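You operate a simulated robot arm through the tools that you are given. There is no shell and no other tool.

You run a simulated robot arm. Do the job below in one go: nothing can be reset, and whatever is moved stays where it is left.

## Task
Try bore A with the green pin and flip the board switch to OK.
Fine: lift the black cap onto the clear bench first; the pin goes fully in, then back to its hole in the holder; the red pin stays. Set down upright: black cap.

It is judged by the outcome, as a careful person would: the job done as asked, and still so three seconds after it is handed in. It fails if anything else is knocked over, pushed out of place, dropped, spilled or broken. Lids that push on must go on centred and level and be pressed home; caps that screw on are set level and turned clockwise until they are tight.

## Robot
A 7-joint arm with a two-finger parallel gripper, fixed in place. Base frame: the origin is on the floor under the middle of its stand, x ahead of it, y to its left, z up; the work surface is at about z = 0.86. Units: m, degrees, N and s.
It reaches about 1.247 m from its shoulder. Its first joint turns from -132.0 to 132.0 degrees. Payload 3.91 kg.
The tool frame sits at the grasp point between the pads (the TCP): z along the fingers, y along the line on which they close. The tips reach 0.03 m beyond it. Largest opening 0.11 m; finger width 0.02, thickness 0.01; the body of the gripper, 0.048 by 0.112 m, starts 0.055 m behind the TCP.
Orientation is told as [roll, pitch, yaw] about the base's x, y, z axes, in that order, counted from this pose: with the fingers straight down and closing along the base's y, the tool's x points along the base's -x, its y along +y and its z along -z.

## Interface
- The arm moves only by the tool nudge_tool. Its argument "increments" is a list of rows, each a list of 3 entries, a list of its own where there are three numbers: the closure, from 0 (fully open) to 1 (shut), then the shift along the tool's x, y, z in units of 150 mm (1.0 is 150 mm), then the turn, a rotation vector about the tool's x, y, z in units of 90 degrees (1.0 is 90 degrees). In form: [[hand, [x, y, z], [ax, ay, az]], ...]. A call has 1 to 20 rows; each row is the pose to reach, as a shift and turn from the pose commanded when the call began, along the tool's axes at that moment. A call with a number of a shift or a turn outside -1 to 1 is refused whole. Each row takes 0.2 s and may step no farther than 0.05 m and 8.6 degrees from the row before; otherwise, or with a gripper value out of range, the whole call is refused. A pose out of reach is approached as far as the arm can. The call stops where the force on the tool passes 40 N (or 10 N more than at its start, if that is more) or the arm is blocked; 0.2 s more then pass. The fingers move at their own pace (about 0.108 m/s each) and stop on an object; they squeeze with about 41 N. The grip force told is the motor's: it shows also when the fingers shut on nothing. Time passes only in rows, and 0.2 s behind the last, so rows that repeat a pose let the fingers close. It gives the time, the measured TCP pose, the force on the tool (base axes), the opening and the grip force at its end, in the units of the frame above (readings bear some noise), with the torque about the TCP (base axes, N m) and any sound that the robot's microphone picked up, and new pictures: "views" is both (left out), scene, wrist or none.
- Cameras (640 x 400 px; columns grow to the right, rows downward): "scene" is fixed at [0.0514, -0.5005, 1.4467]; the picture's right is [0.84, -0.54, 0.00], its down [-0.21, -0.33, -0.92] and it looks along [0.49, 0.78, -0.39] (base axes); focal length 359 px, centre (320, 200). "wrist" rides on the gripper at [0.072, 0.017, -0.103] in the tool frame; the picture's right is [-0.23, 0.97, 0.00], its down [-0.76, -0.18, -0.62] and it looks along [-0.61, -0.14, 0.78] (tool axes); focal length 222 px, centre (320, 200).
- pixel_to_xyz(camera, pixels): there is no depth. For up to 12 entries [column, row, z] of the newest picture of that camera ("zoom" is the newest enlarged one), the place [x, y] in the base frame at which the ray of that pixel passes the height z, good to about 0.002 m. No time passes.
- enlarge(camera, box): a new picture of the part [left, top, right, bottom] of that camera's present view, enlarged. No time passes.
- hand_in(): hands the job in; it is judged then, once.

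Unless the task says otherwise, let go and move clear before handing in.

The tools are called as name(argument=value, ...) on one line, values as JSON. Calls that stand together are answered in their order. nudge_tool: Moves the arm, as the interface text tells. Its arguments: {"type":"object","properties":{"increments":{"type":"array"},"views":{"type":"string","enum":["both","scene","wrist","none"]}},"required":["increments"]} The other tools are called the same way: pixel_to_xyz (camera, pixels) gives the place at which the rays of pixels pass given heights; enlarge (camera, box) takes an enlarged picture of a part of a camera's view; hand_in () hands the job in.

At the start:

```text
clock: 0.0
tcp_pos: [0.5364, 0.37, 1.1778]
tool_rot: [0.0, 0.0, 0.0]
wrist_force: [-0.3, -0.2, -0.1]
wrist_torque: [-0.04, -0.01, -0.01]
grip_width: 0.11
grip_force: 0.0
```

scene: 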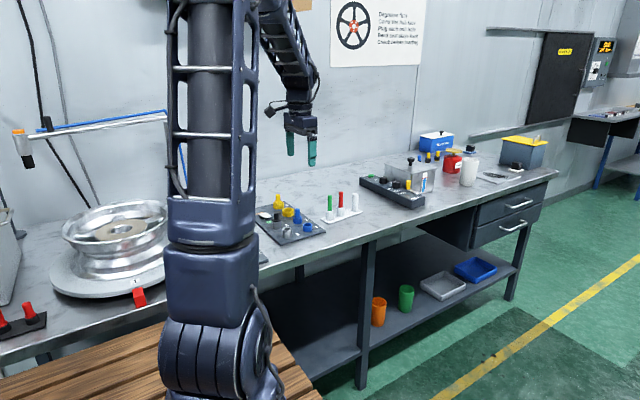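
wrist: 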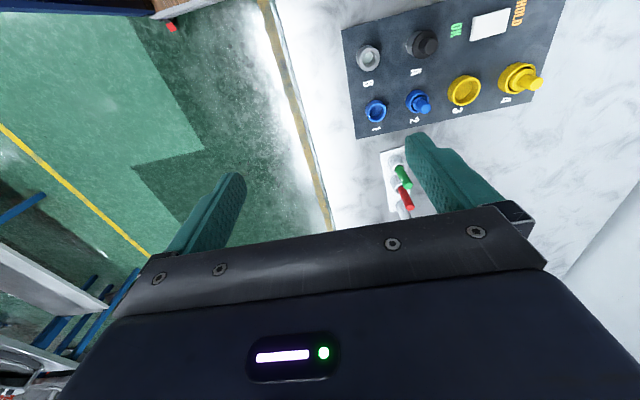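

The wrist picture shows the board (about columns 340-560, rows 0-140) with the switch near (490,25), a black cap near (422,43), and the pin holder near (400,185). I'll enlarge both views to read the details before moving.

enlarge(camera="wrist", box=[330, 0, 570, 150])

enlarge(camera="scene", box=[240, 170, 400, 270])

```text
2.67 times, centred on (450, 75) of wrist
```

zoom: 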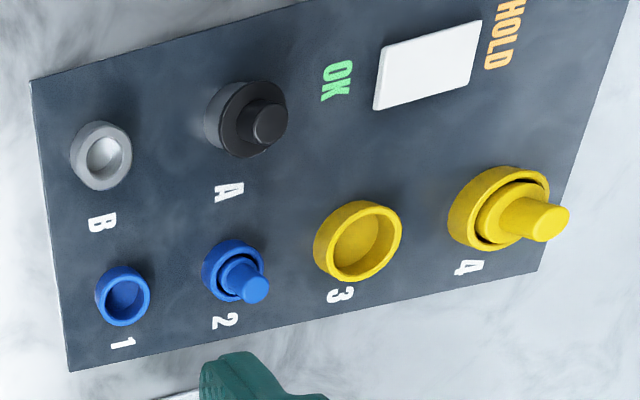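

```text
4.00 times, centred on (320, 220) of scene
```

zoom: 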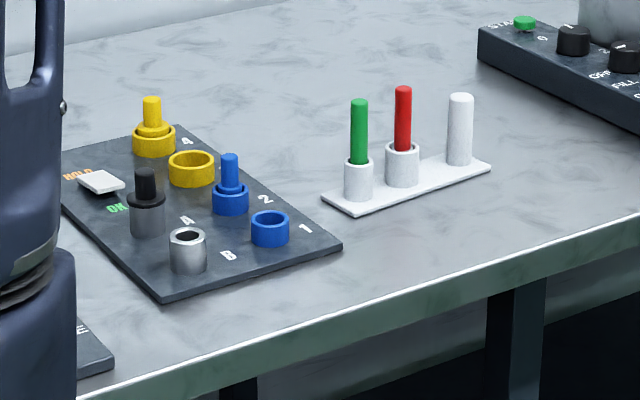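

The enlarged views show the board with switch (rocker, OK/HOLD), bore A covered by a black plug-cap with knob, bore B open, and the green and red pins standing in sleeves of a white holder. I'll measure these positions from both cameras.

pixel_to_xyz(camera="zoom", pixels=[[146, 174, 0.92], [146, 200, 0.9], [148, 232, 0.865], [188, 236, 0.9], [188, 268, 0.865], [101, 182, 0.875], [359, 103, 0.95], [358, 195, 0.865], [403, 90, 0.95], [402, 180, 0.865], [460, 98, 0.93], [460, 160, 0.865]])

pixel_to_xyz(camera="wrist", pixels=[[430, 46, 0.92], [421, 44, 0.9], [369, 58, 0.9], [490, 24, 0.875], [398, 170, 0.89], [407, 184, 0.95], [409, 207, 0.95], [386, 149, 0.862], [342, 30, 0.865], [357, 138, 0.865], [531, 101, 0.865], [369, 58, 0.88]])

```text
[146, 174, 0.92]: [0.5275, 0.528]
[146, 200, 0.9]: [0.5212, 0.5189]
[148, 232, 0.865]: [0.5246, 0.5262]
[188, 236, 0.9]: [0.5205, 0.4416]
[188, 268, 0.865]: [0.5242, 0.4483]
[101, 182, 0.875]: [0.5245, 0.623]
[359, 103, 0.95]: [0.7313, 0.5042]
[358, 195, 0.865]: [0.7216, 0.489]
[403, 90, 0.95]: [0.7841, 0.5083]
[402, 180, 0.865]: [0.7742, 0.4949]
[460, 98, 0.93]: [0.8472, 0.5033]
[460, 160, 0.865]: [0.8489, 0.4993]
```

```text
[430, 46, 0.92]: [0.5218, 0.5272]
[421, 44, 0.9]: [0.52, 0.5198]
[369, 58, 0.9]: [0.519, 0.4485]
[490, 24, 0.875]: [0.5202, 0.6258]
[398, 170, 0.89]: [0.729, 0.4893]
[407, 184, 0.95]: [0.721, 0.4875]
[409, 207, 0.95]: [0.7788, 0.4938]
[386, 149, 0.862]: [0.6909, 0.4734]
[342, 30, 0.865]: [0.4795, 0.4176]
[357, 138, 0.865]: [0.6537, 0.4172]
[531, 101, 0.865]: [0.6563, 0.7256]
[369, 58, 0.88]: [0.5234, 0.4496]
```

The two cameras agree: cap A is near (0.522, 0.524), bore B near (0.522, 0.447), the switch near (0.522, 0.624), and the green pin near (0.725, 0.490). I'll move the hand back and left, staying high, to get a cleaner wrist view of the board and holder.

nudge_tool(increments=[[0, [0.15, 0.25, 0], [0, 0, 0]], [0, [0.3, 0.5, 0], [0, 0, 0]], [0, [0.45, 0.75, 0], [0, 0, 0]], [0, [0.6, 1.0, 0], [0, 0, 0]], [0, [0.6, 1.0, 0], [0, 0, 0]]], views="both")

```text
clock: 1.2
tcp_pos: [0.4473, 0.5218, 1.1787]
tool_rot: [-0.1, 0.0, 0.0]
wrist_force: [0.1, 0.3, 0.0]
wrist_torque: [0.02, 0.03, 0.01]
grip_width: 0.11
grip_force: 0.0
```

scene: 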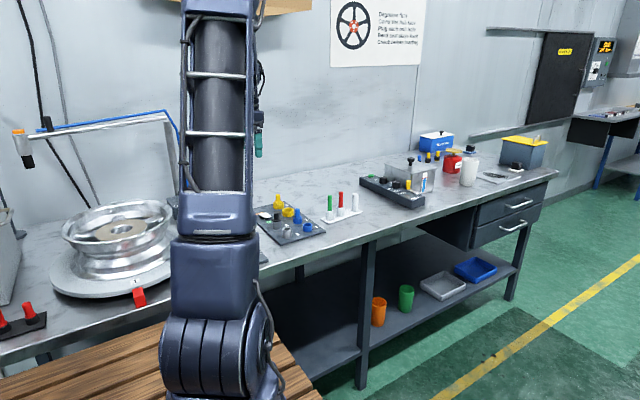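
wrist: 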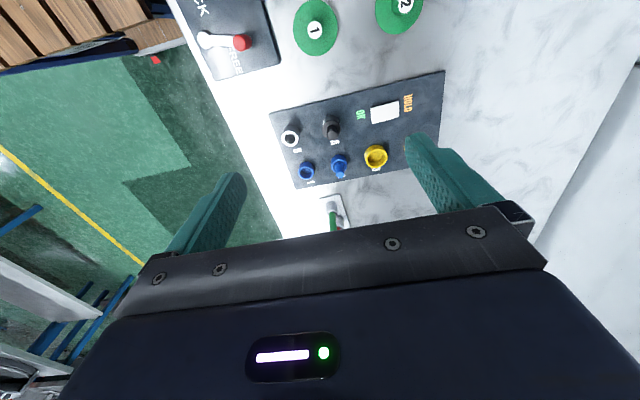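

enlarge(camera="wrist", box=[260, 60, 450, 180])

enlarge(camera="scene", box=[255, 180, 335, 250])

```text
3.33 times, centred on (355, 120) of wrist
```

zoom: 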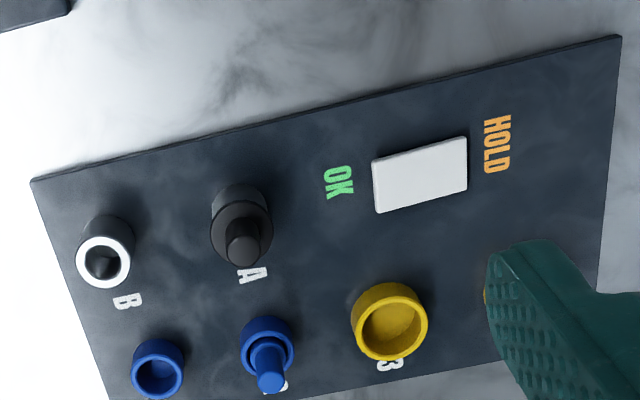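

```text
5.71 times, centred on (295, 215) of scene
```

zoom: 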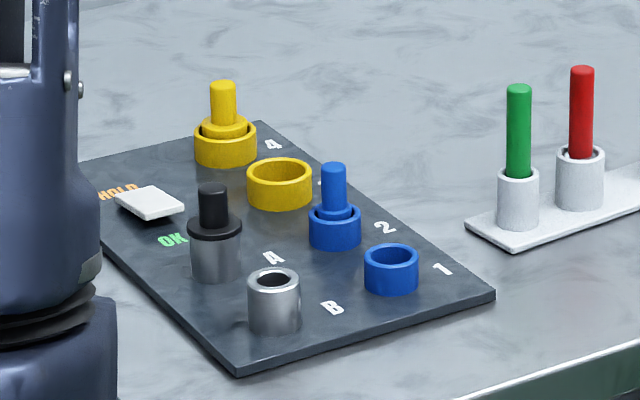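

The enlarged views show the rocker's OK end standing raised, and the cap is a knob on a flange over tube A. I'll triangulate heights from both cameras.

pixel_to_xyz(camera="zoom", pixels=[[213, 188, 0.91], [213, 188, 0.94], [214, 225, 0.89], [214, 225, 0.91], [274, 278, 0.88], [274, 278, 0.91], [518, 88, 0.93], [518, 88, 0.96], [518, 174, 0.88], [518, 174, 0.91], [116, 203, 0.88], [182, 208, 0.88]])

pixel_to_xyz(camera="wrist", pixels=[[332, 134.7, 0.91], [332, 134.7, 0.94], [331, 129, 0.89], [331, 129, 0.91], [290.2, 138.6, 0.88], [290.2, 138.6, 0.91], [371, 116, 0.88], [399, 109, 0.88], [304, 187.5, 0.865], [269, 114, 0.865], [445, 72, 0.865], [340, 175, 0.93]])

```text
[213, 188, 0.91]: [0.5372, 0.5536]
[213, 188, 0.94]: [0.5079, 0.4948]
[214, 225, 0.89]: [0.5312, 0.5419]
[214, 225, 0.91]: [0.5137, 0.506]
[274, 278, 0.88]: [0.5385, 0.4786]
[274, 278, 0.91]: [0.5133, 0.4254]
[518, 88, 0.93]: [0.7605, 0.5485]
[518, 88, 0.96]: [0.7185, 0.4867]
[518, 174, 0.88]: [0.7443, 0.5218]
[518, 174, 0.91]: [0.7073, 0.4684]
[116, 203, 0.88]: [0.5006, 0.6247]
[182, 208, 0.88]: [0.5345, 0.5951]
```

```text
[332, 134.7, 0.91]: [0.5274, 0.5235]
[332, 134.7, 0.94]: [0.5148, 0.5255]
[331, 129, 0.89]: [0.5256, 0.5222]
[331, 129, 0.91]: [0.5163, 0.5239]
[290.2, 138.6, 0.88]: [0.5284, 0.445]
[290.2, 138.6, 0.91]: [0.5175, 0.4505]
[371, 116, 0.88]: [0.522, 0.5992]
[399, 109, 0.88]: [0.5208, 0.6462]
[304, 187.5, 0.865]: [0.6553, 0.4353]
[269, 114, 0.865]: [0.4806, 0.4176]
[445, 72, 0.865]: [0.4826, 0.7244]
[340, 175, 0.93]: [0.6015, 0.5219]
```

Triangulation puts the cap's knob top at about (0.522, 0.524, 0.925), its flange near z 0.90, bore B's rim near 0.8975, and the green pin at (0.720, 0.488) with its top at 0.959. I'll come down over the cap with the fingers partly closed and look again.

nudge_tool(increments=[[0.3, [-0.12, 0.01, 0.2], [0, 0, 0]], [0.55, [-0.25, 0.02, 0.4], [0, 0, 0]], [0.55, [-0.37, 0.02, 0.62], [0, 0, 0]], [0.55, [-0.5, 0.02, 0.85], [0, 0, 0]], [0.55, [-0.5, 0.02, 0.85], [0, 0, 0]]], views="both")

```text
clock: 2.4
tcp_pos: [0.5229, 0.5244, 1.0514]
tool_rot: [0.0, 0.0, -0.1]
wrist_force: [0.6, 0.0, 0.4]
wrist_torque: [0.0, -0.02, 0.0]
grip_width: 0.0496
grip_force: 0.1
```

scene: 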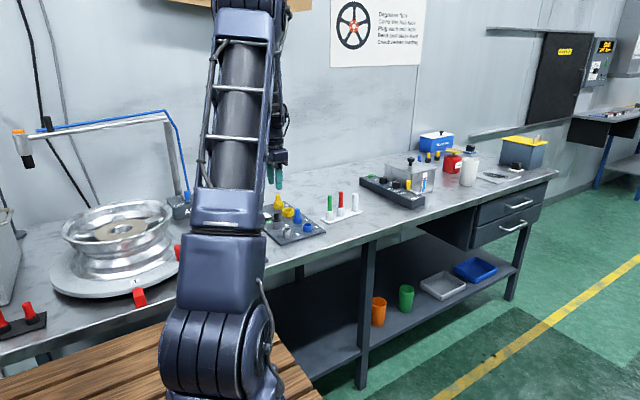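
wrist: 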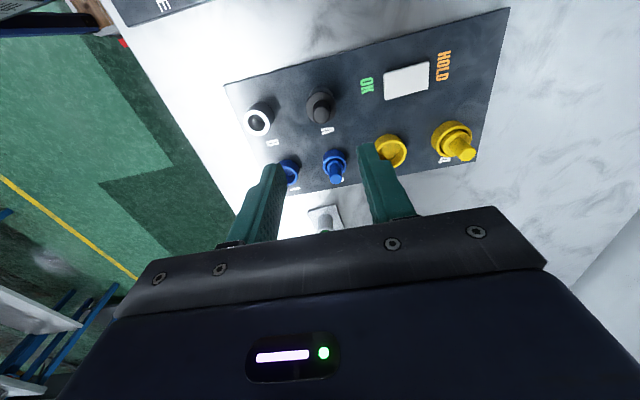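

The hand is now above the cap, which appears at about (320,105) in the wrist view. I'll enlarge and measure again from this closer point.

enlarge(camera="wrist", box=[230, 70, 350, 145])

```text
5.33 times, centred on (290, 108) of wrist
```

zoom: 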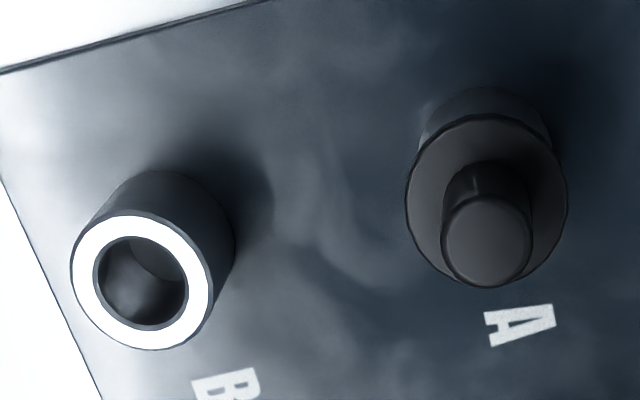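

pixel_to_xyz(camera="zoom", pixels=[[486, 241, 0.925], [486, 201, 0.902], [405, 195, 0.902], [568, 200, 0.902], [443, 240, 0.925], [529, 240, 0.925], [140, 282, 0.8975], [96, 281, 0.8975], [186, 281, 0.8975], [72, 282, 0.8975], [210, 282, 0.8975]])

```text
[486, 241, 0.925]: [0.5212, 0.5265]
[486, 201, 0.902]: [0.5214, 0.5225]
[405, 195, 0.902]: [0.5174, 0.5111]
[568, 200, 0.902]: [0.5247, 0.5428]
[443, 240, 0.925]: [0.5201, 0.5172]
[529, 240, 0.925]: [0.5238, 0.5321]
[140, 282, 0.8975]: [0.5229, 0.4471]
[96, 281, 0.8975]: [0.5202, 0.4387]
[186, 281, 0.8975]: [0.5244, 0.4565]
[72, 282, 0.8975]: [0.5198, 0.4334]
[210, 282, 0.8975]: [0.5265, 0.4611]
```

The knob centre reads about (0.5215, 0.525), within a couple of millimetres of the TCP at (0.523, 0.524). I'll go straight down so the tips straddle the knob just above the flange.

nudge_tool(increments=[[0.55, [0.0, 0, 0.2], [0, 0, 0]], [0.55, [0, 0, 0.4], [0, 0, 0]], [0.55, [0, 0, 0.58], [0, 0, 0]], [0.55, [0, 0, 0.7], [0, 0, 0]], [0.55, [0, 0, 0.75], [0, 0, 0]], [0.55, [0, 0, 0.75], [0, 0, 0]]], views="both")

```text
clock: 3.8
tcp_pos: [0.5223, 0.5231, 0.9378]
tool_rot: [0.0, -0.1, 0.1]
wrist_force: [0.5, 0.4, -0.9]
wrist_torque: [-0.01, 0.0, 0.0]
grip_width: 0.0493
grip_force: 0.0
```

scene: 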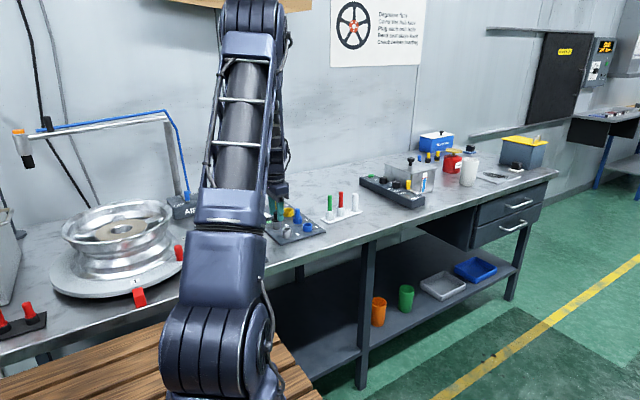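
wrist: 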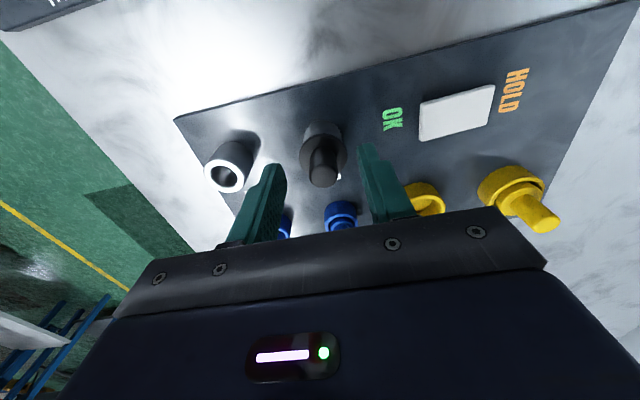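

The knob at (323,170) sits centred between the fingertips at (272,167) and (367,148). I'll close on it and hold.

nudge_tool(increments=[[1, [0, 0, 0], [0, 0, 0]], [1, [0, 0, 0], [0, 0, 0]], [1, [0, 0, 0], [0, 0, 0]]], views="wrist")

```text
clock: 4.6
tcp_pos: [0.5206, 0.5227, 0.9377]
tool_rot: [0.0, 0.0, 0.0]
wrist_force: [-0.1, -0.7, 0.1]
wrist_torque: [0.02, -0.03, 0.02]
grip_width: 0.0099
grip_force: 41.7
```

wrist: 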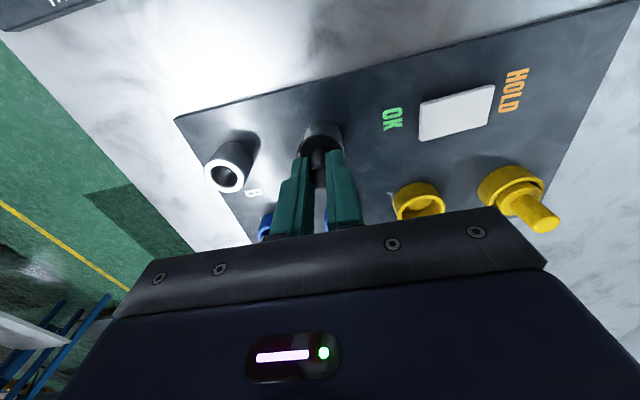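

The grip reads 0.0099 m, narrower than the roughly 0.016 m knob I measured, so I'll enlarge to see what the fingers hold.

enlarge(camera="wrist", box=[270, 105, 370, 245])

enlarge(camera="scene", box=[250, 170, 330, 250])

```text
2.86 times, centred on (320, 175) of wrist
```

zoom: 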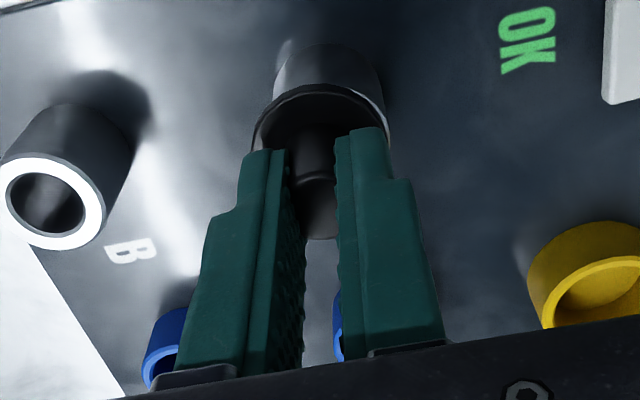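

```text
5.00 times, centred on (290, 210) of scene
```

zoom: 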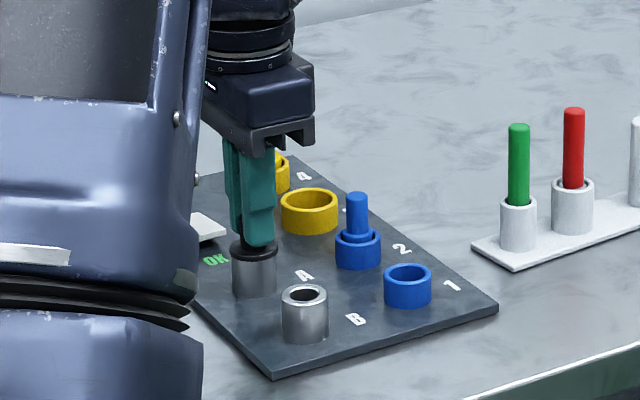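

The fingers do sit on both sides of the knob just above the flange, but I want a closer look at the contact before lifting.

enlarge(camera="wrist", box=[295, 130, 350, 200])

enlarge(camera="scene", box=[285, 195, 320, 235])

```text
5.71 times, centred on (322, 165) of wrist
```

zoom: 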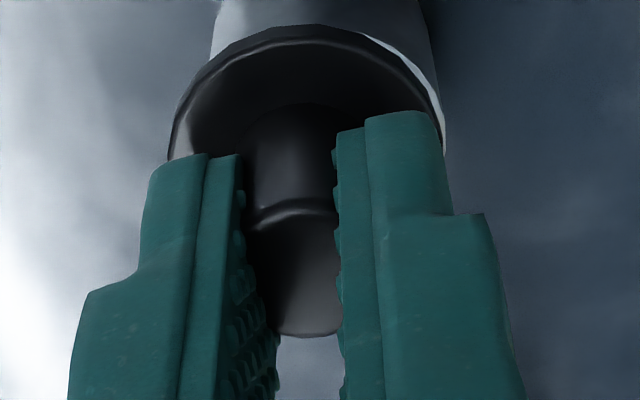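

```text
10.00 times, centred on (302, 215) of scene
```

zoom: 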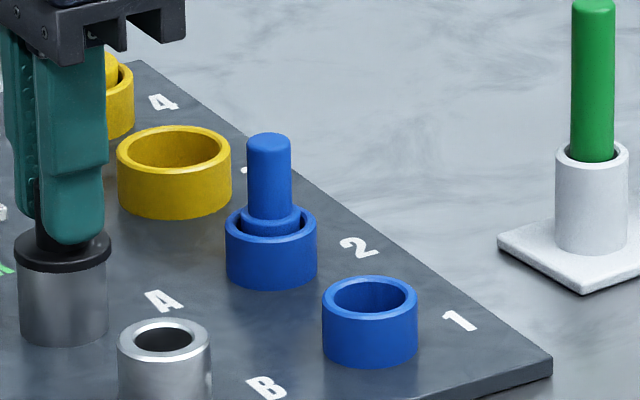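

The knob is between both pads and its top face is centred (about (300,270) in the zoom); the narrow reading looks like the ridged pads yielding around it. I'll lift straight up slowly and check that the cap follows.

nudge_tool(increments=[[1, [0, 0, -0.02], [0, 0, 0]], [1, [0, 0, -0.05], [0, 0, 0]], [1, [0, 0, -0.1], [0, 0, 0]], [1, [0, 0, -0.18], [0, 0, 0]], [1, [0, 0, -0.28], [0, 0, 0]], [1, [0, 0, -0.28], [0, 0, 0]]], views="both")

```text
clock: 6.0
tcp_pos: [0.5206, 0.5235, 0.9794]
tool_rot: [0.1, 0.0, -0.1]
wrist_force: [-0.7, 1.0, 0.6]
wrist_torque: [0.01, 0.0, 0.0]
grip_width: 0.0094
grip_force: 41.0
```

scene: 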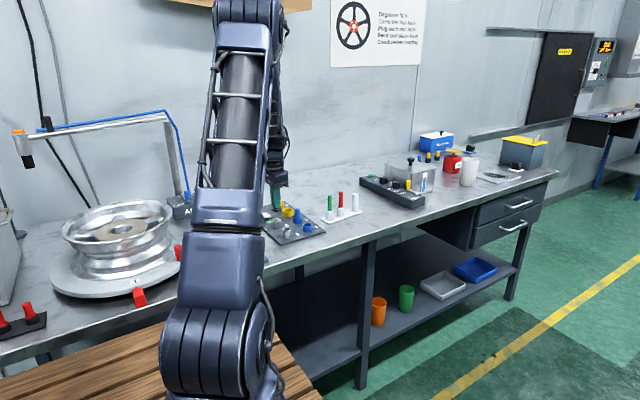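
wrist: 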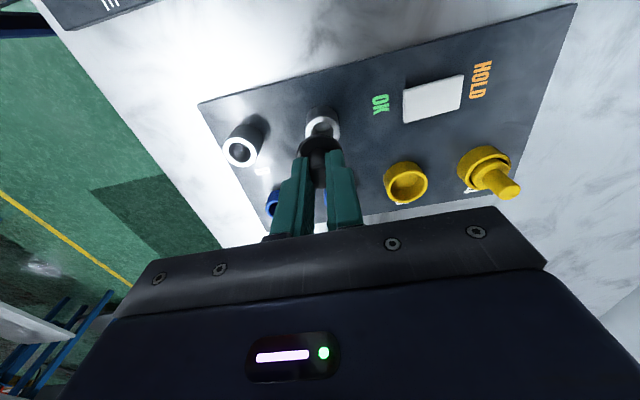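

The cap came up with the fingers and bore A's rim shows at (322,127). I'll enlarge to see the cap's underside and its seat in the pads.

enlarge(camera="scene", box=[255, 180, 315, 240])

enlarge(camera="wrist", box=[280, 100, 360, 200])

```text
6.67 times, centred on (285, 210) of scene
```

zoom: 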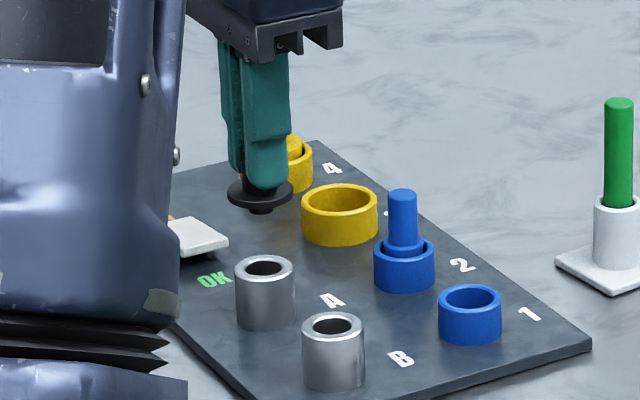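

```text
4.00 times, centred on (320, 150) of wrist
```

zoom: 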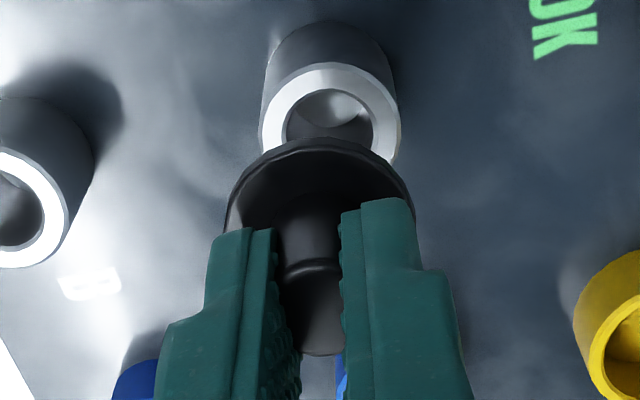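

The cap has a short, narrower plug under the flange. I'll enlarge more to size that plug, and check the bench area I plan to use near (0.72, 0.62).

enlarge(camera="scene", box=[272, 200, 288, 216])

pixel_to_xyz(camera="wrist", pixels=[[540, 150, 0.86], [480, 230, 0.86], [570, 5, 0.866], [637, 200, 0.86], [600, 250, 0.86], [240, 240, 0.86]])

pixel_to_xyz(camera="scene", pixels=[[300, 195, 0.86], [310, 190, 0.86], [320, 195, 0.86], [290, 185, 0.86], [330, 180, 0.86]])

```text
16.00 times, centred on (280, 208) of scene
```

zoom: 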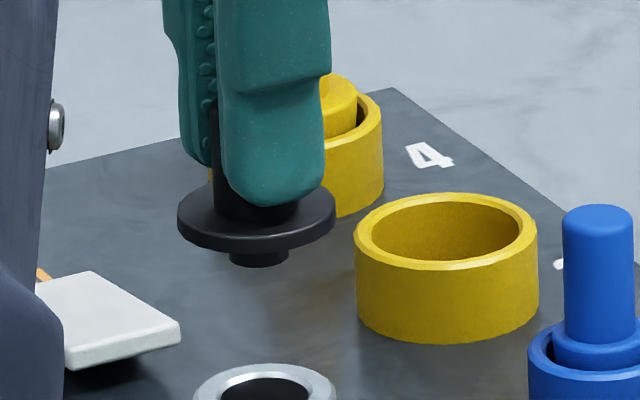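

```text
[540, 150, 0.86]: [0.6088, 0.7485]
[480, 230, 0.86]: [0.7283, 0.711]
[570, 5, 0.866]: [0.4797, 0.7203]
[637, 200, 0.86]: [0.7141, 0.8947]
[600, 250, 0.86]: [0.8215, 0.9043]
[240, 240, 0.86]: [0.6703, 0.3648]
```

```text
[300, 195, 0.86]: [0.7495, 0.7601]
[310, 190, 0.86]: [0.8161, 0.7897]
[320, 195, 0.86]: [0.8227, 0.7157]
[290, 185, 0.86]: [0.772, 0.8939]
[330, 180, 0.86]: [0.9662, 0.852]
```

The plug is about 13 mm across and 7 mm long, so the cap will stand on it with its bottom about 47 mm below the TCP. The bench around (0.72, 0.62) looks clear, so I'll raise and carry the cap towards it.

nudge_tool(increments=[[1, [0, 0, -0.15], [0, 0, 0]], [1, [-0.05, 0.02, -0.33], [0, 0, 0]], [1, [-0.25, 0.13, -0.36], [0, 0, 0]], [1, [-0.48, 0.26, -0.36], [0, 0, 0]], [1, [-0.71, 0.39, -0.36], [0, 0, 0]], [1, [-0.9, 0.52, -0.36], [0, 0, 0]], [1, [-1.0, 0.64, -0.36], [0, 0, 0]], [1, [-1.0, 0.64, -0.36], [0, 0, 0]]], views="both")

```text
clock: 7.8
tcp_pos: [0.671, 0.6177, 1.0327]
tool_rot: [-0.1, 0.1, 0.1]
wrist_force: [0.2, 0.7, 0.6]
wrist_torque: [-0.02, -0.01, 0.04]
grip_width: 0.0096
grip_force: 40.7
```

scene: 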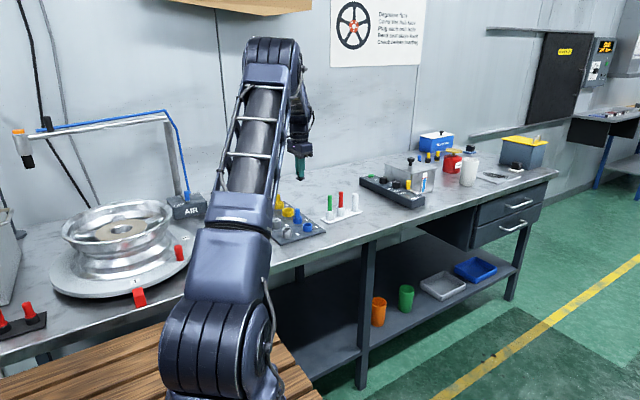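
wrist: 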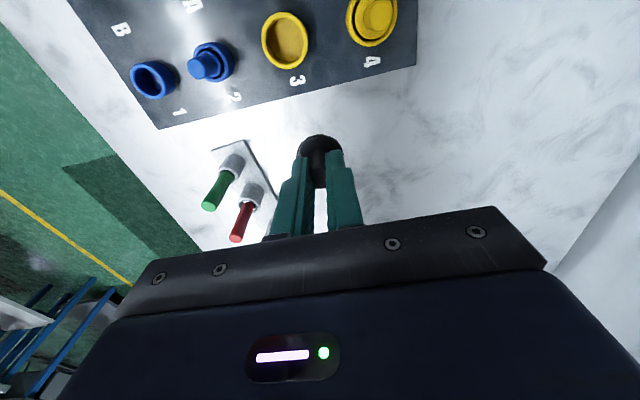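

The cap is still held and the bench ahead of it is clear. I'll move a little farther from the board and holder, then lower to just above the surface.

nudge_tool(increments=[[1, [-0.2, 0.06, 0.05], [0, 0, 0]], [1, [-0.36, 0.12, 0.15], [0, 0, 0]], [1, [-0.36, 0.12, 0.32], [0, 0, 0]], [1, [-0.36, 0.12, 0.5], [0, 0, 0]], [1, [-0.36, 0.12, 0.64], [0, 0, 0]], [1, [-0.36, 0.12, 0.74], [0, 0, 0]], [1, [-0.36, 0.12, 0.74], [0, 0, 0]]], views="both")

```text
clock: 9.4
tcp_pos: [0.7265, 0.6367, 0.9213]
tool_rot: [0.0, 0.0, 0.0]
wrist_force: [-0.2, 0.3, 0.2]
wrist_torque: [0.01, 0.01, 0.01]
grip_width: 0.0095
grip_force: 40.9
```

scene: 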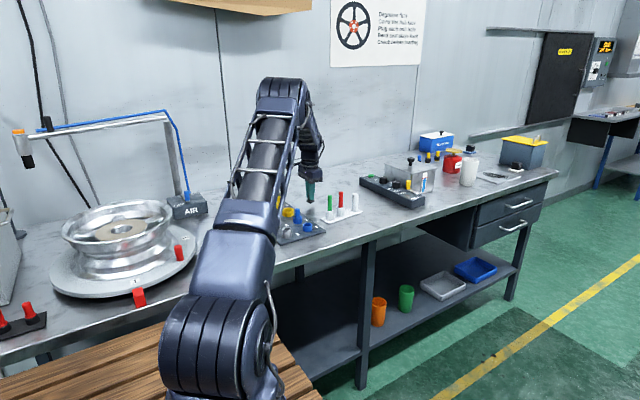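
wrist: 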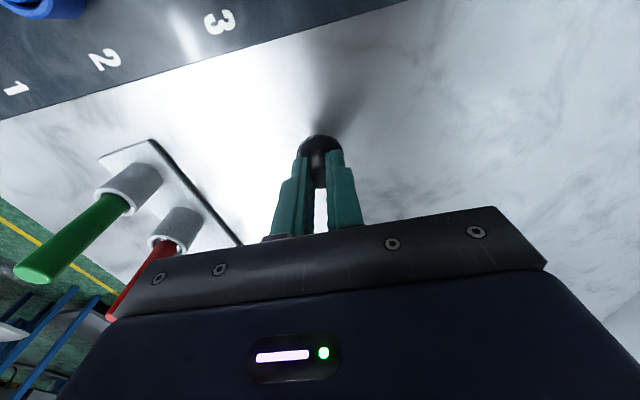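

The cap hovers just above clear bench at about (0.727, 0.637). I'll enlarge the scene to judge the gap below the plug.

enlarge(camera="scene", box=[296, 180, 328, 212])

```text
12.50 times, centred on (312, 196) of scene
```

zoom: 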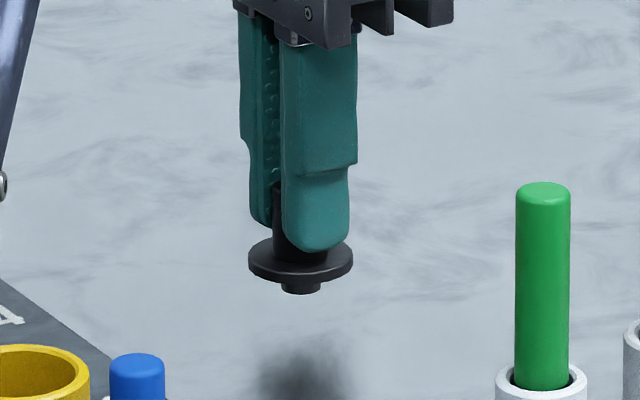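

pixel_to_xyz(camera="zoom", pixels=[[300, 287, 0.86], [300, 287, 0.87], [300, 287, 0.88], [300, 287, 0.89], [300, 256, 0.88], [300, 256, 0.89]])

```text
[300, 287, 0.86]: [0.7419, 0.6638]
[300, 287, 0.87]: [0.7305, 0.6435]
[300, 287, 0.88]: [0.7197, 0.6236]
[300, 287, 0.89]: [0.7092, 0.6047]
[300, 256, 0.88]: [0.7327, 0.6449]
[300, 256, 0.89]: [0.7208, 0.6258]
```

The plug bottom sits at about z 0.8735, so the gap is roughly 13 mm. I'll lower 11 mm, then creep down by a millimetre at a time while reading the force.

nudge_tool(increments=[[1, [0, 0, 0.03], [0, 0, 0]], [1, [0, 0, 0.055], [0, 0, 0]], [1, [0, 0, 0.073], [0, 0, 0]], [1, [0, 0, 0.073], [0, 0, 0]]], views="none")

nudge_tool(increments=[[1, [0, 0, 0.007], [0, 0, 0]], [1, [0, 0, 0.007], [0, 0, 0]]], views="none")

nudge_tool(increments=[[1, [0, 0, 0.007], [0, 0, 0]], [1, [0, 0, 0.007], [0, 0, 0]]], views="scene")

```text
clock: 10.4
tcp_pos: [0.7262, 0.637, 0.9115]
tool_rot: [0.0, 0.0, 0.0]
wrist_force: [0.0, 0.4, -0.4]
wrist_torque: [0.0, -0.02, 0.0]
grip_width: 0.0094
grip_force: 41.3
```

```text
clock: 11.0
tcp_pos: [0.7267, 0.6365, 0.9101]
tool_rot: [-0.1, 0.0, 0.0]
wrist_force: [0.2, -0.6, 0.0]
wrist_torque: [-0.03, -0.02, -0.03]
grip_width: 0.0097
grip_force: 41.1
```

```text
clock: 11.6
tcp_pos: [0.7253, 0.6366, 0.9089]
tool_rot: [0.0, 0.0, -0.1]
wrist_force: [0.4, 0.0, -0.3]
wrist_torque: [-0.01, 0.01, -0.01]
grip_width: 0.0095
grip_force: 40.7
```

scene: 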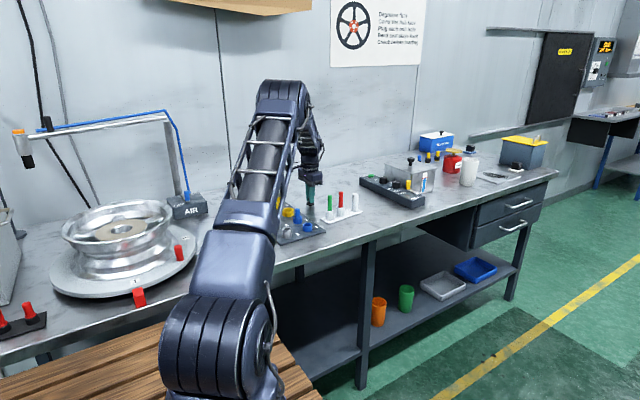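

No contact force yet at TCP z 0.909. I'll keep creeping down a millimetre at a time.

nudge_tool(increments=[[1, [0, 0, 0.007], [0, 0, 0]], [1, [0, 0, 0.007], [0, 0, 0]]], views="none")

nudge_tool(increments=[[1, [0, 0, 0.007], [0, 0, 0]], [1, [0, 0, 0.007], [0, 0, 0]]], views="scene")

```text
clock: 12.2
tcp_pos: [0.7267, 0.6377, 0.9088]
tool_rot: [0.0, -0.1, 0.0]
wrist_force: [0.9, -0.1, 0.5]
wrist_torque: [-0.06, -0.03, 0.01]
grip_width: 0.0096
grip_force: 40.7
```

```text
clock: 12.8
tcp_pos: [0.7266, 0.6377, 0.9071]
tool_rot: [0.0, 0.0, 0.1]
wrist_force: [-0.3, -0.3, 3.4]
wrist_torque: [-0.01, 0.01, -0.04]
grip_width: 0.0097
grip_force: 41.1
```

scene: 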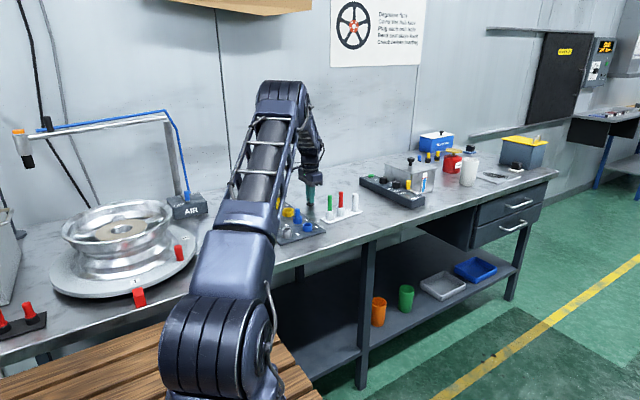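

Force on the tool rose to 3.4 N upward, so the plug touches the bench. I'll confirm with a close-up before opening the fingers.

enlarge(camera="scene", box=[296, 180, 328, 212])

nudge_tool(increments=[[0.88, [0, 0, 0], [0, 0, 0]], [0.8, [0, 0, 0], [0, 0, 0]], [0.7, [0, 0, 0], [0, 0, 0]], [0.6, [0, 0, 0], [0, 0, 0]], [0.6, [0, 0, 0], [0, 0, 0]]], views="both")

enlarge(camera="scene", box=[296, 180, 328, 212])

```text
12.50 times, centred on (312, 196) of scene
```

zoom: 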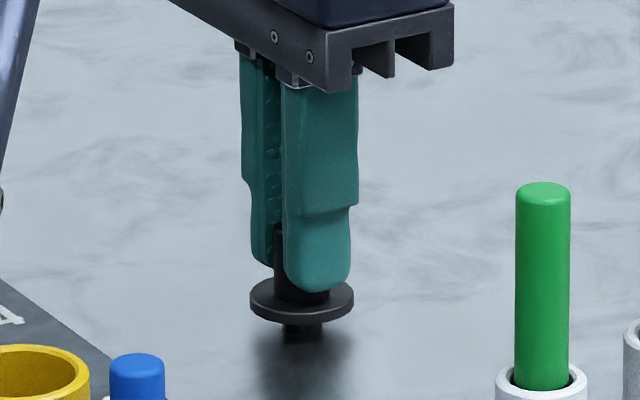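

```text
clock: 14.0
tcp_pos: [0.7273, 0.6381, 0.9075]
tool_rot: [0.0, -0.1, 0.0]
wrist_force: [0.3, 0.5, 0.1]
wrist_torque: [0.0, -0.05, -0.01]
grip_width: 0.0442
grip_force: 0.0
```

scene: 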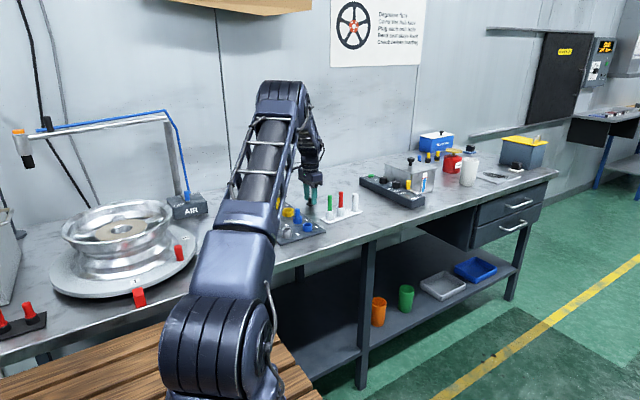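
wrist: 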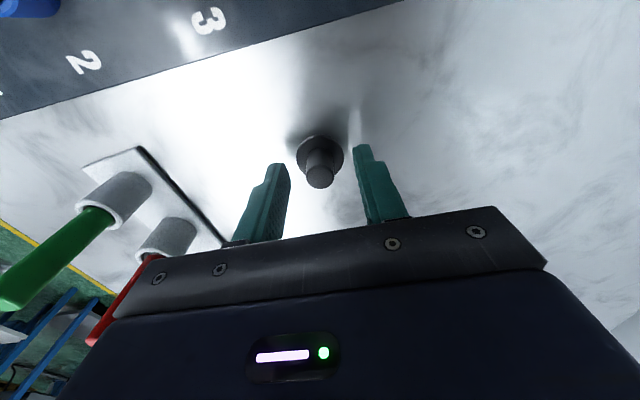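

```text
12.50 times, centred on (312, 196) of scene
```

zoom: 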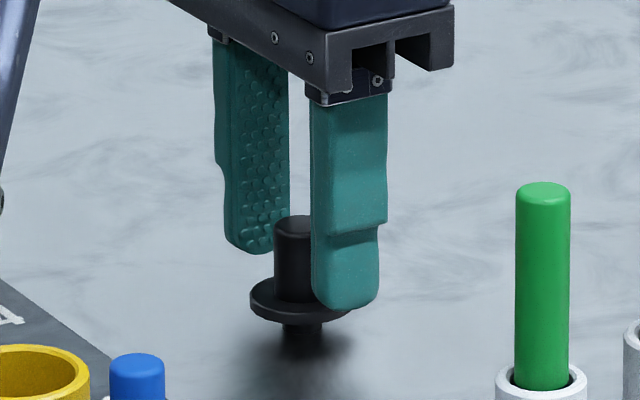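

The cap stands upright on its plug with the fingers open on either side. I'll rise straight up well clear of it.

nudge_tool(increments=[[0.6, [0, 0, -0.08], [0, 0, 0]], [0.6, [0, 0, -0.2], [0, 0, 0]], [0.6, [0, 0, -0.4], [0, 0, 0]], [0.6, [0, 0, -0.65], [0, 0, 0]], [0.6, [0, 0, -0.9], [0, 0, 0]], [0.6, [0, 0, -0.9], [0, 0, 0]]], views="both")

enlarge(camera="scene", box=[290, 185, 330, 225])

```text
clock: 15.4
tcp_pos: [0.7242, 0.6373, 1.0425]
tool_rot: [0.0, 0.0, 0.0]
wrist_force: [-0.1, 0.6, -0.4]
wrist_torque: [0.01, 0.06, 0.01]
grip_width: 0.0441
grip_force: 0.1
```

scene: 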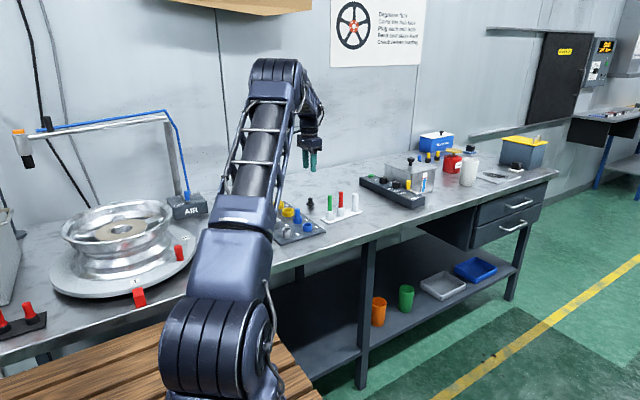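
wrist: 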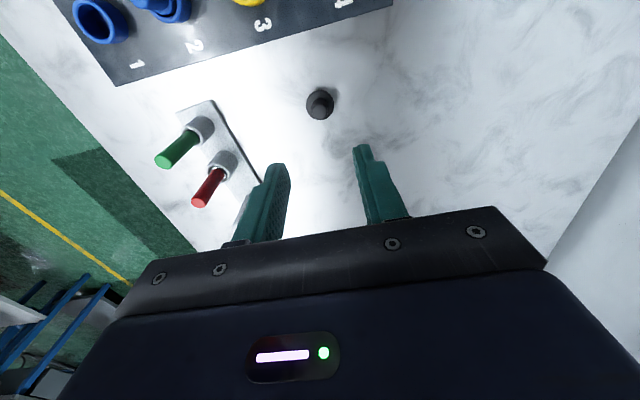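

```text
10.00 times, centred on (310, 205) of scene
```

zoom: 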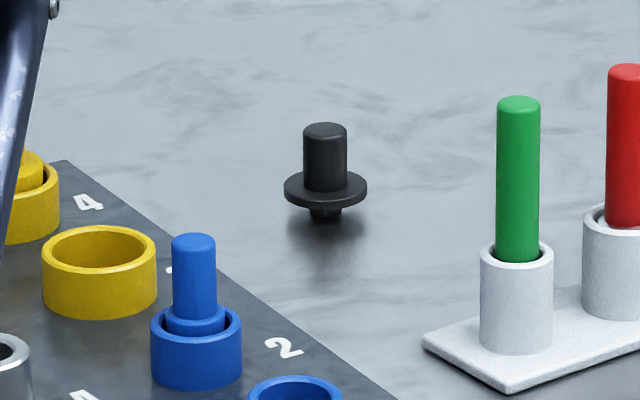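

The cap is standing upright on clear bench (zoom (325,170)), and the green pin stands ahead of it. I'll move over the green pin, staying above its top.

nudge_tool(increments=[[0.6, [0.01, -0.2, -0.1], [0, 0, 0]], [0.6, [0.02, -0.45, -0.13], [0, 0, 0]], [0.6, [0.03, -0.7, -0.13], [0, 0, 0]], [0.6, [0.037, -0.9, -0.13], [0, 0, 0]], [0.6, [0.037, -0.985, -0.13], [0, 0, 0]], [0.6, [0.037, -0.985, -0.13], [0, 0, 0]]], views="both")

enlarge(camera="wrist", box=[270, 60, 380, 200])

```text
clock: 16.8
tcp_pos: [0.7203, 0.4902, 1.0623]
tool_rot: [-0.1, 0.1, 0.0]
wrist_force: [0.1, 0.3, 0.4]
wrist_torque: [0.02, 0.03, 0.0]
grip_width: 0.0439
grip_force: 0.1
```

scene: 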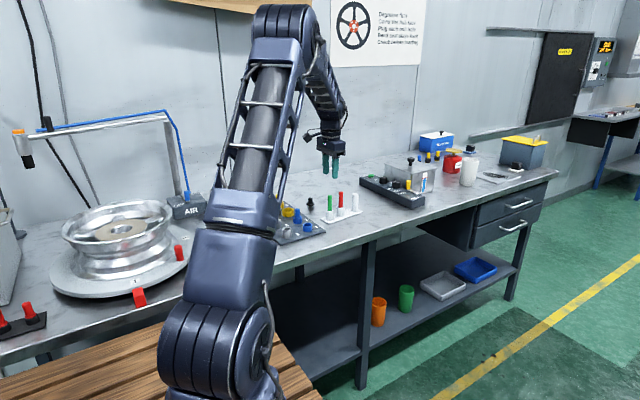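
wrist: 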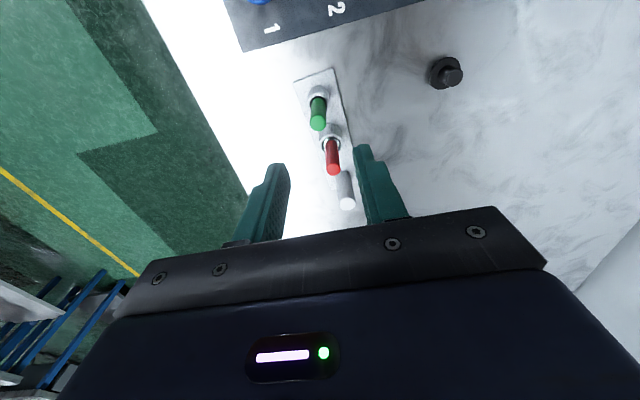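

```text
2.86 times, centred on (325, 130) of wrist
```

zoom: 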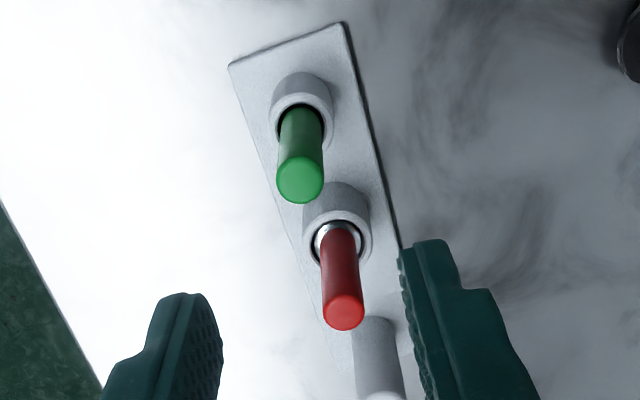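

The green pin shows cleanly below the hand (zoom top (300,180), sleeve rim (302,105)). I'll measure it from this view together with the scene view.

pixel_to_xyz(camera="zoom", pixels=[[300, 180, 0.955], [300, 180, 0.962], [302, 107, 0.898], [276, 180, 0.958], [324, 180, 0.958], [270, 108, 0.898], [334, 108, 0.898], [344, 310, 0.95], [344, 310, 0.96], [340, 240, 0.898]])

enlarge(camera="scene", box=[316, 185, 348, 225])

```text
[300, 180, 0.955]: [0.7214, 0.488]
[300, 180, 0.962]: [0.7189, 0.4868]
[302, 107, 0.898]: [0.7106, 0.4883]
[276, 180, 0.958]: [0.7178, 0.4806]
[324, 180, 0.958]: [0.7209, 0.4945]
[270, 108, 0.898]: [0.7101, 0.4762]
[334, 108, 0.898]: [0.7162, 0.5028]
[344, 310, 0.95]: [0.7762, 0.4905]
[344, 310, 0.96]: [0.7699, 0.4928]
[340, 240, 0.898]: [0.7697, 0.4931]
```

```text
10.00 times, centred on (332, 205) of scene
```

zoom: 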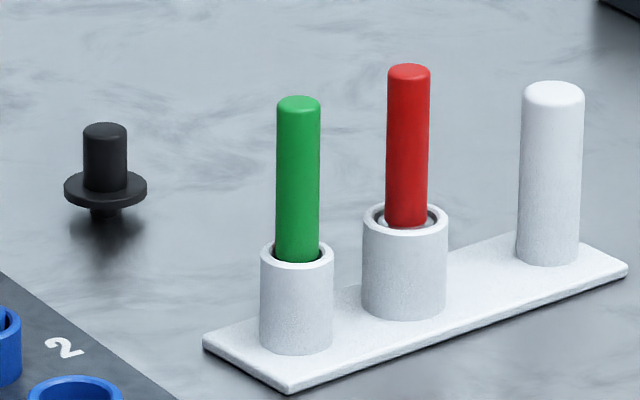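

The green pin is centred near (0.7195, 0.488) with its top at about 0.959 and sleeve rim at 0.898. I'll descend with the fingers straddling it, tips stopping well above the sleeve.

nudge_tool(increments=[[0.6, [0.003, -0.01, 0.15], [0, 0, 0]], [0.6, [0.003, -0.01, 0.32], [0, 0, 0]], [0.6, [0.003, -0.01, 0.5], [0, 0, 0]], [0.6, [0.003, -0.01, 0.65], [0, 0, 0]], [0.6, [0.003, -0.01, 0.735], [0, 0, 0]], [0.6, [0.003, -0.01, 0.735], [0, 0, 0]]], views="both")

enlarge(camera="wrist", box=[250, 110, 390, 250])

enlarge(camera="scene", box=[312, 175, 352, 225])

```text
clock: 18.2
tcp_pos: [0.7184, 0.488, 0.9508]
tool_rot: [0.0, 0.0, 0.1]
wrist_force: [0.0, -1.0, -0.1]
wrist_torque: [0.03, -0.01, 0.01]
grip_width: 0.044
grip_force: 0.1
```

scene: 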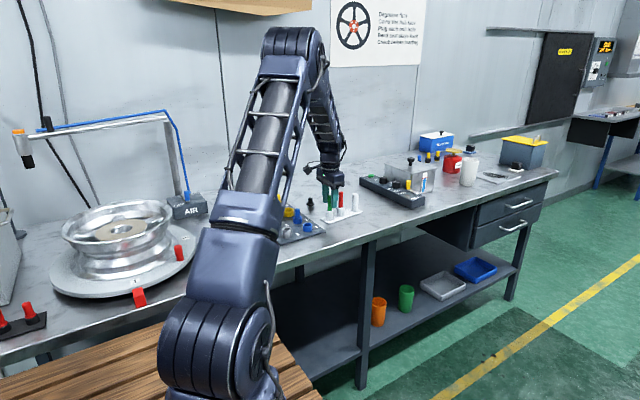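
wrist: 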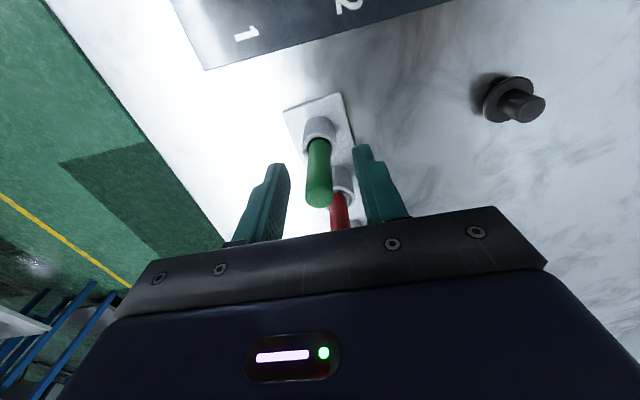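

```text
2.86 times, centred on (320, 180) of wrist
```

zoom: 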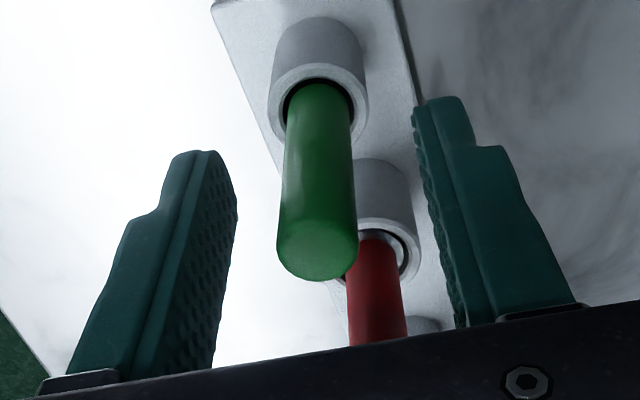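

```text
8.00 times, centred on (332, 200) of scene
```

zoom: 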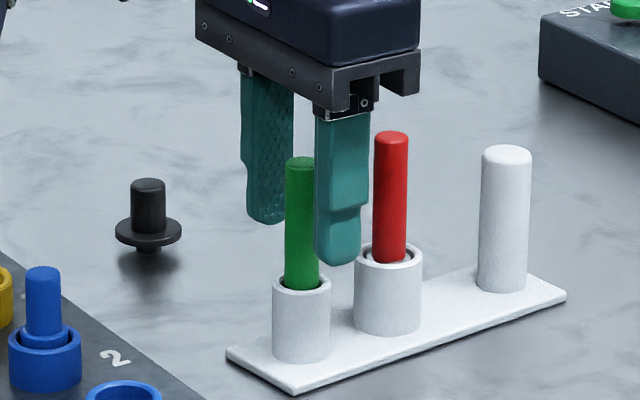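

The pin sits between the fingers, close to the projected TCP point (320,190). I'll close on it gently.

nudge_tool(increments=[[0.75, [0, 0, 0], [0, 0, 0]], [0.85, [0, 0, 0], [0, 0, 0]], [1, [0, 0, 0], [0, 0, 0]], [1, [0, 0, 0], [0, 0, 0]], [1, [0, 0, 0], [0, 0, 0]]], views="both")

enlarge(camera="wrist", box=[270, 100, 370, 220])

enlarge(camera="scene", box=[312, 175, 352, 225])

```text
clock: 19.4
tcp_pos: [0.7189, 0.488, 0.9514]
tool_rot: [0.1, 0.0, 0.0]
wrist_force: [-0.5, 0.6, 0.6]
wrist_torque: [0.13, 0.02, 0.0]
grip_width: 0.0147
grip_force: 40.7
```

scene: 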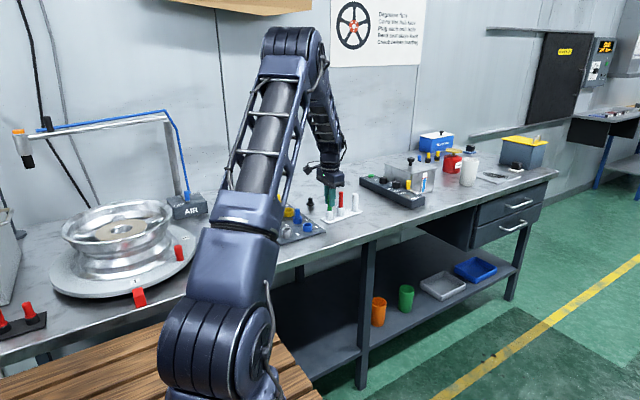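
wrist: 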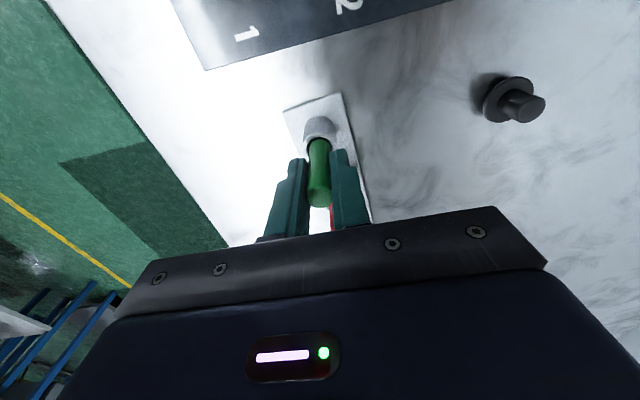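

```text
3.33 times, centred on (320, 160) of wrist
```

zoom: 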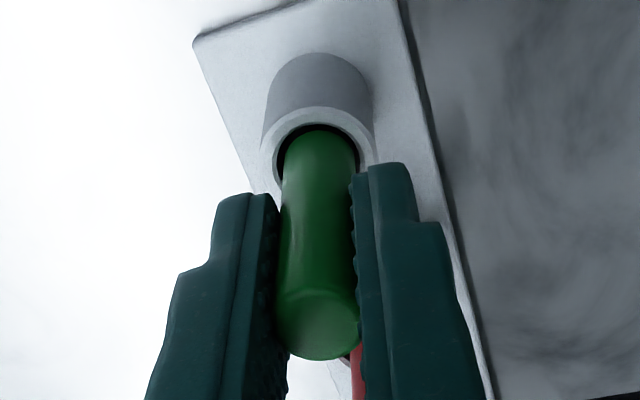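

```text
8.00 times, centred on (332, 200) of scene
```

zoom: 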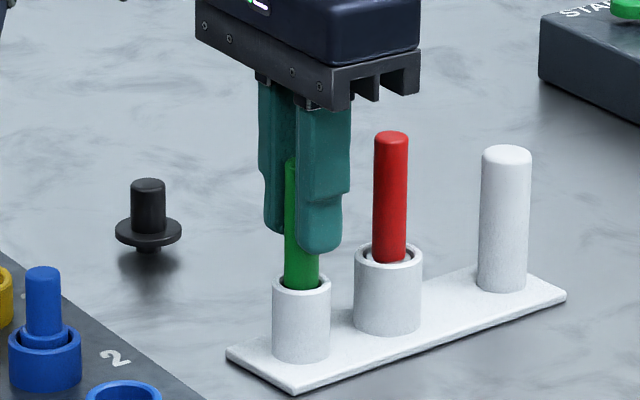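

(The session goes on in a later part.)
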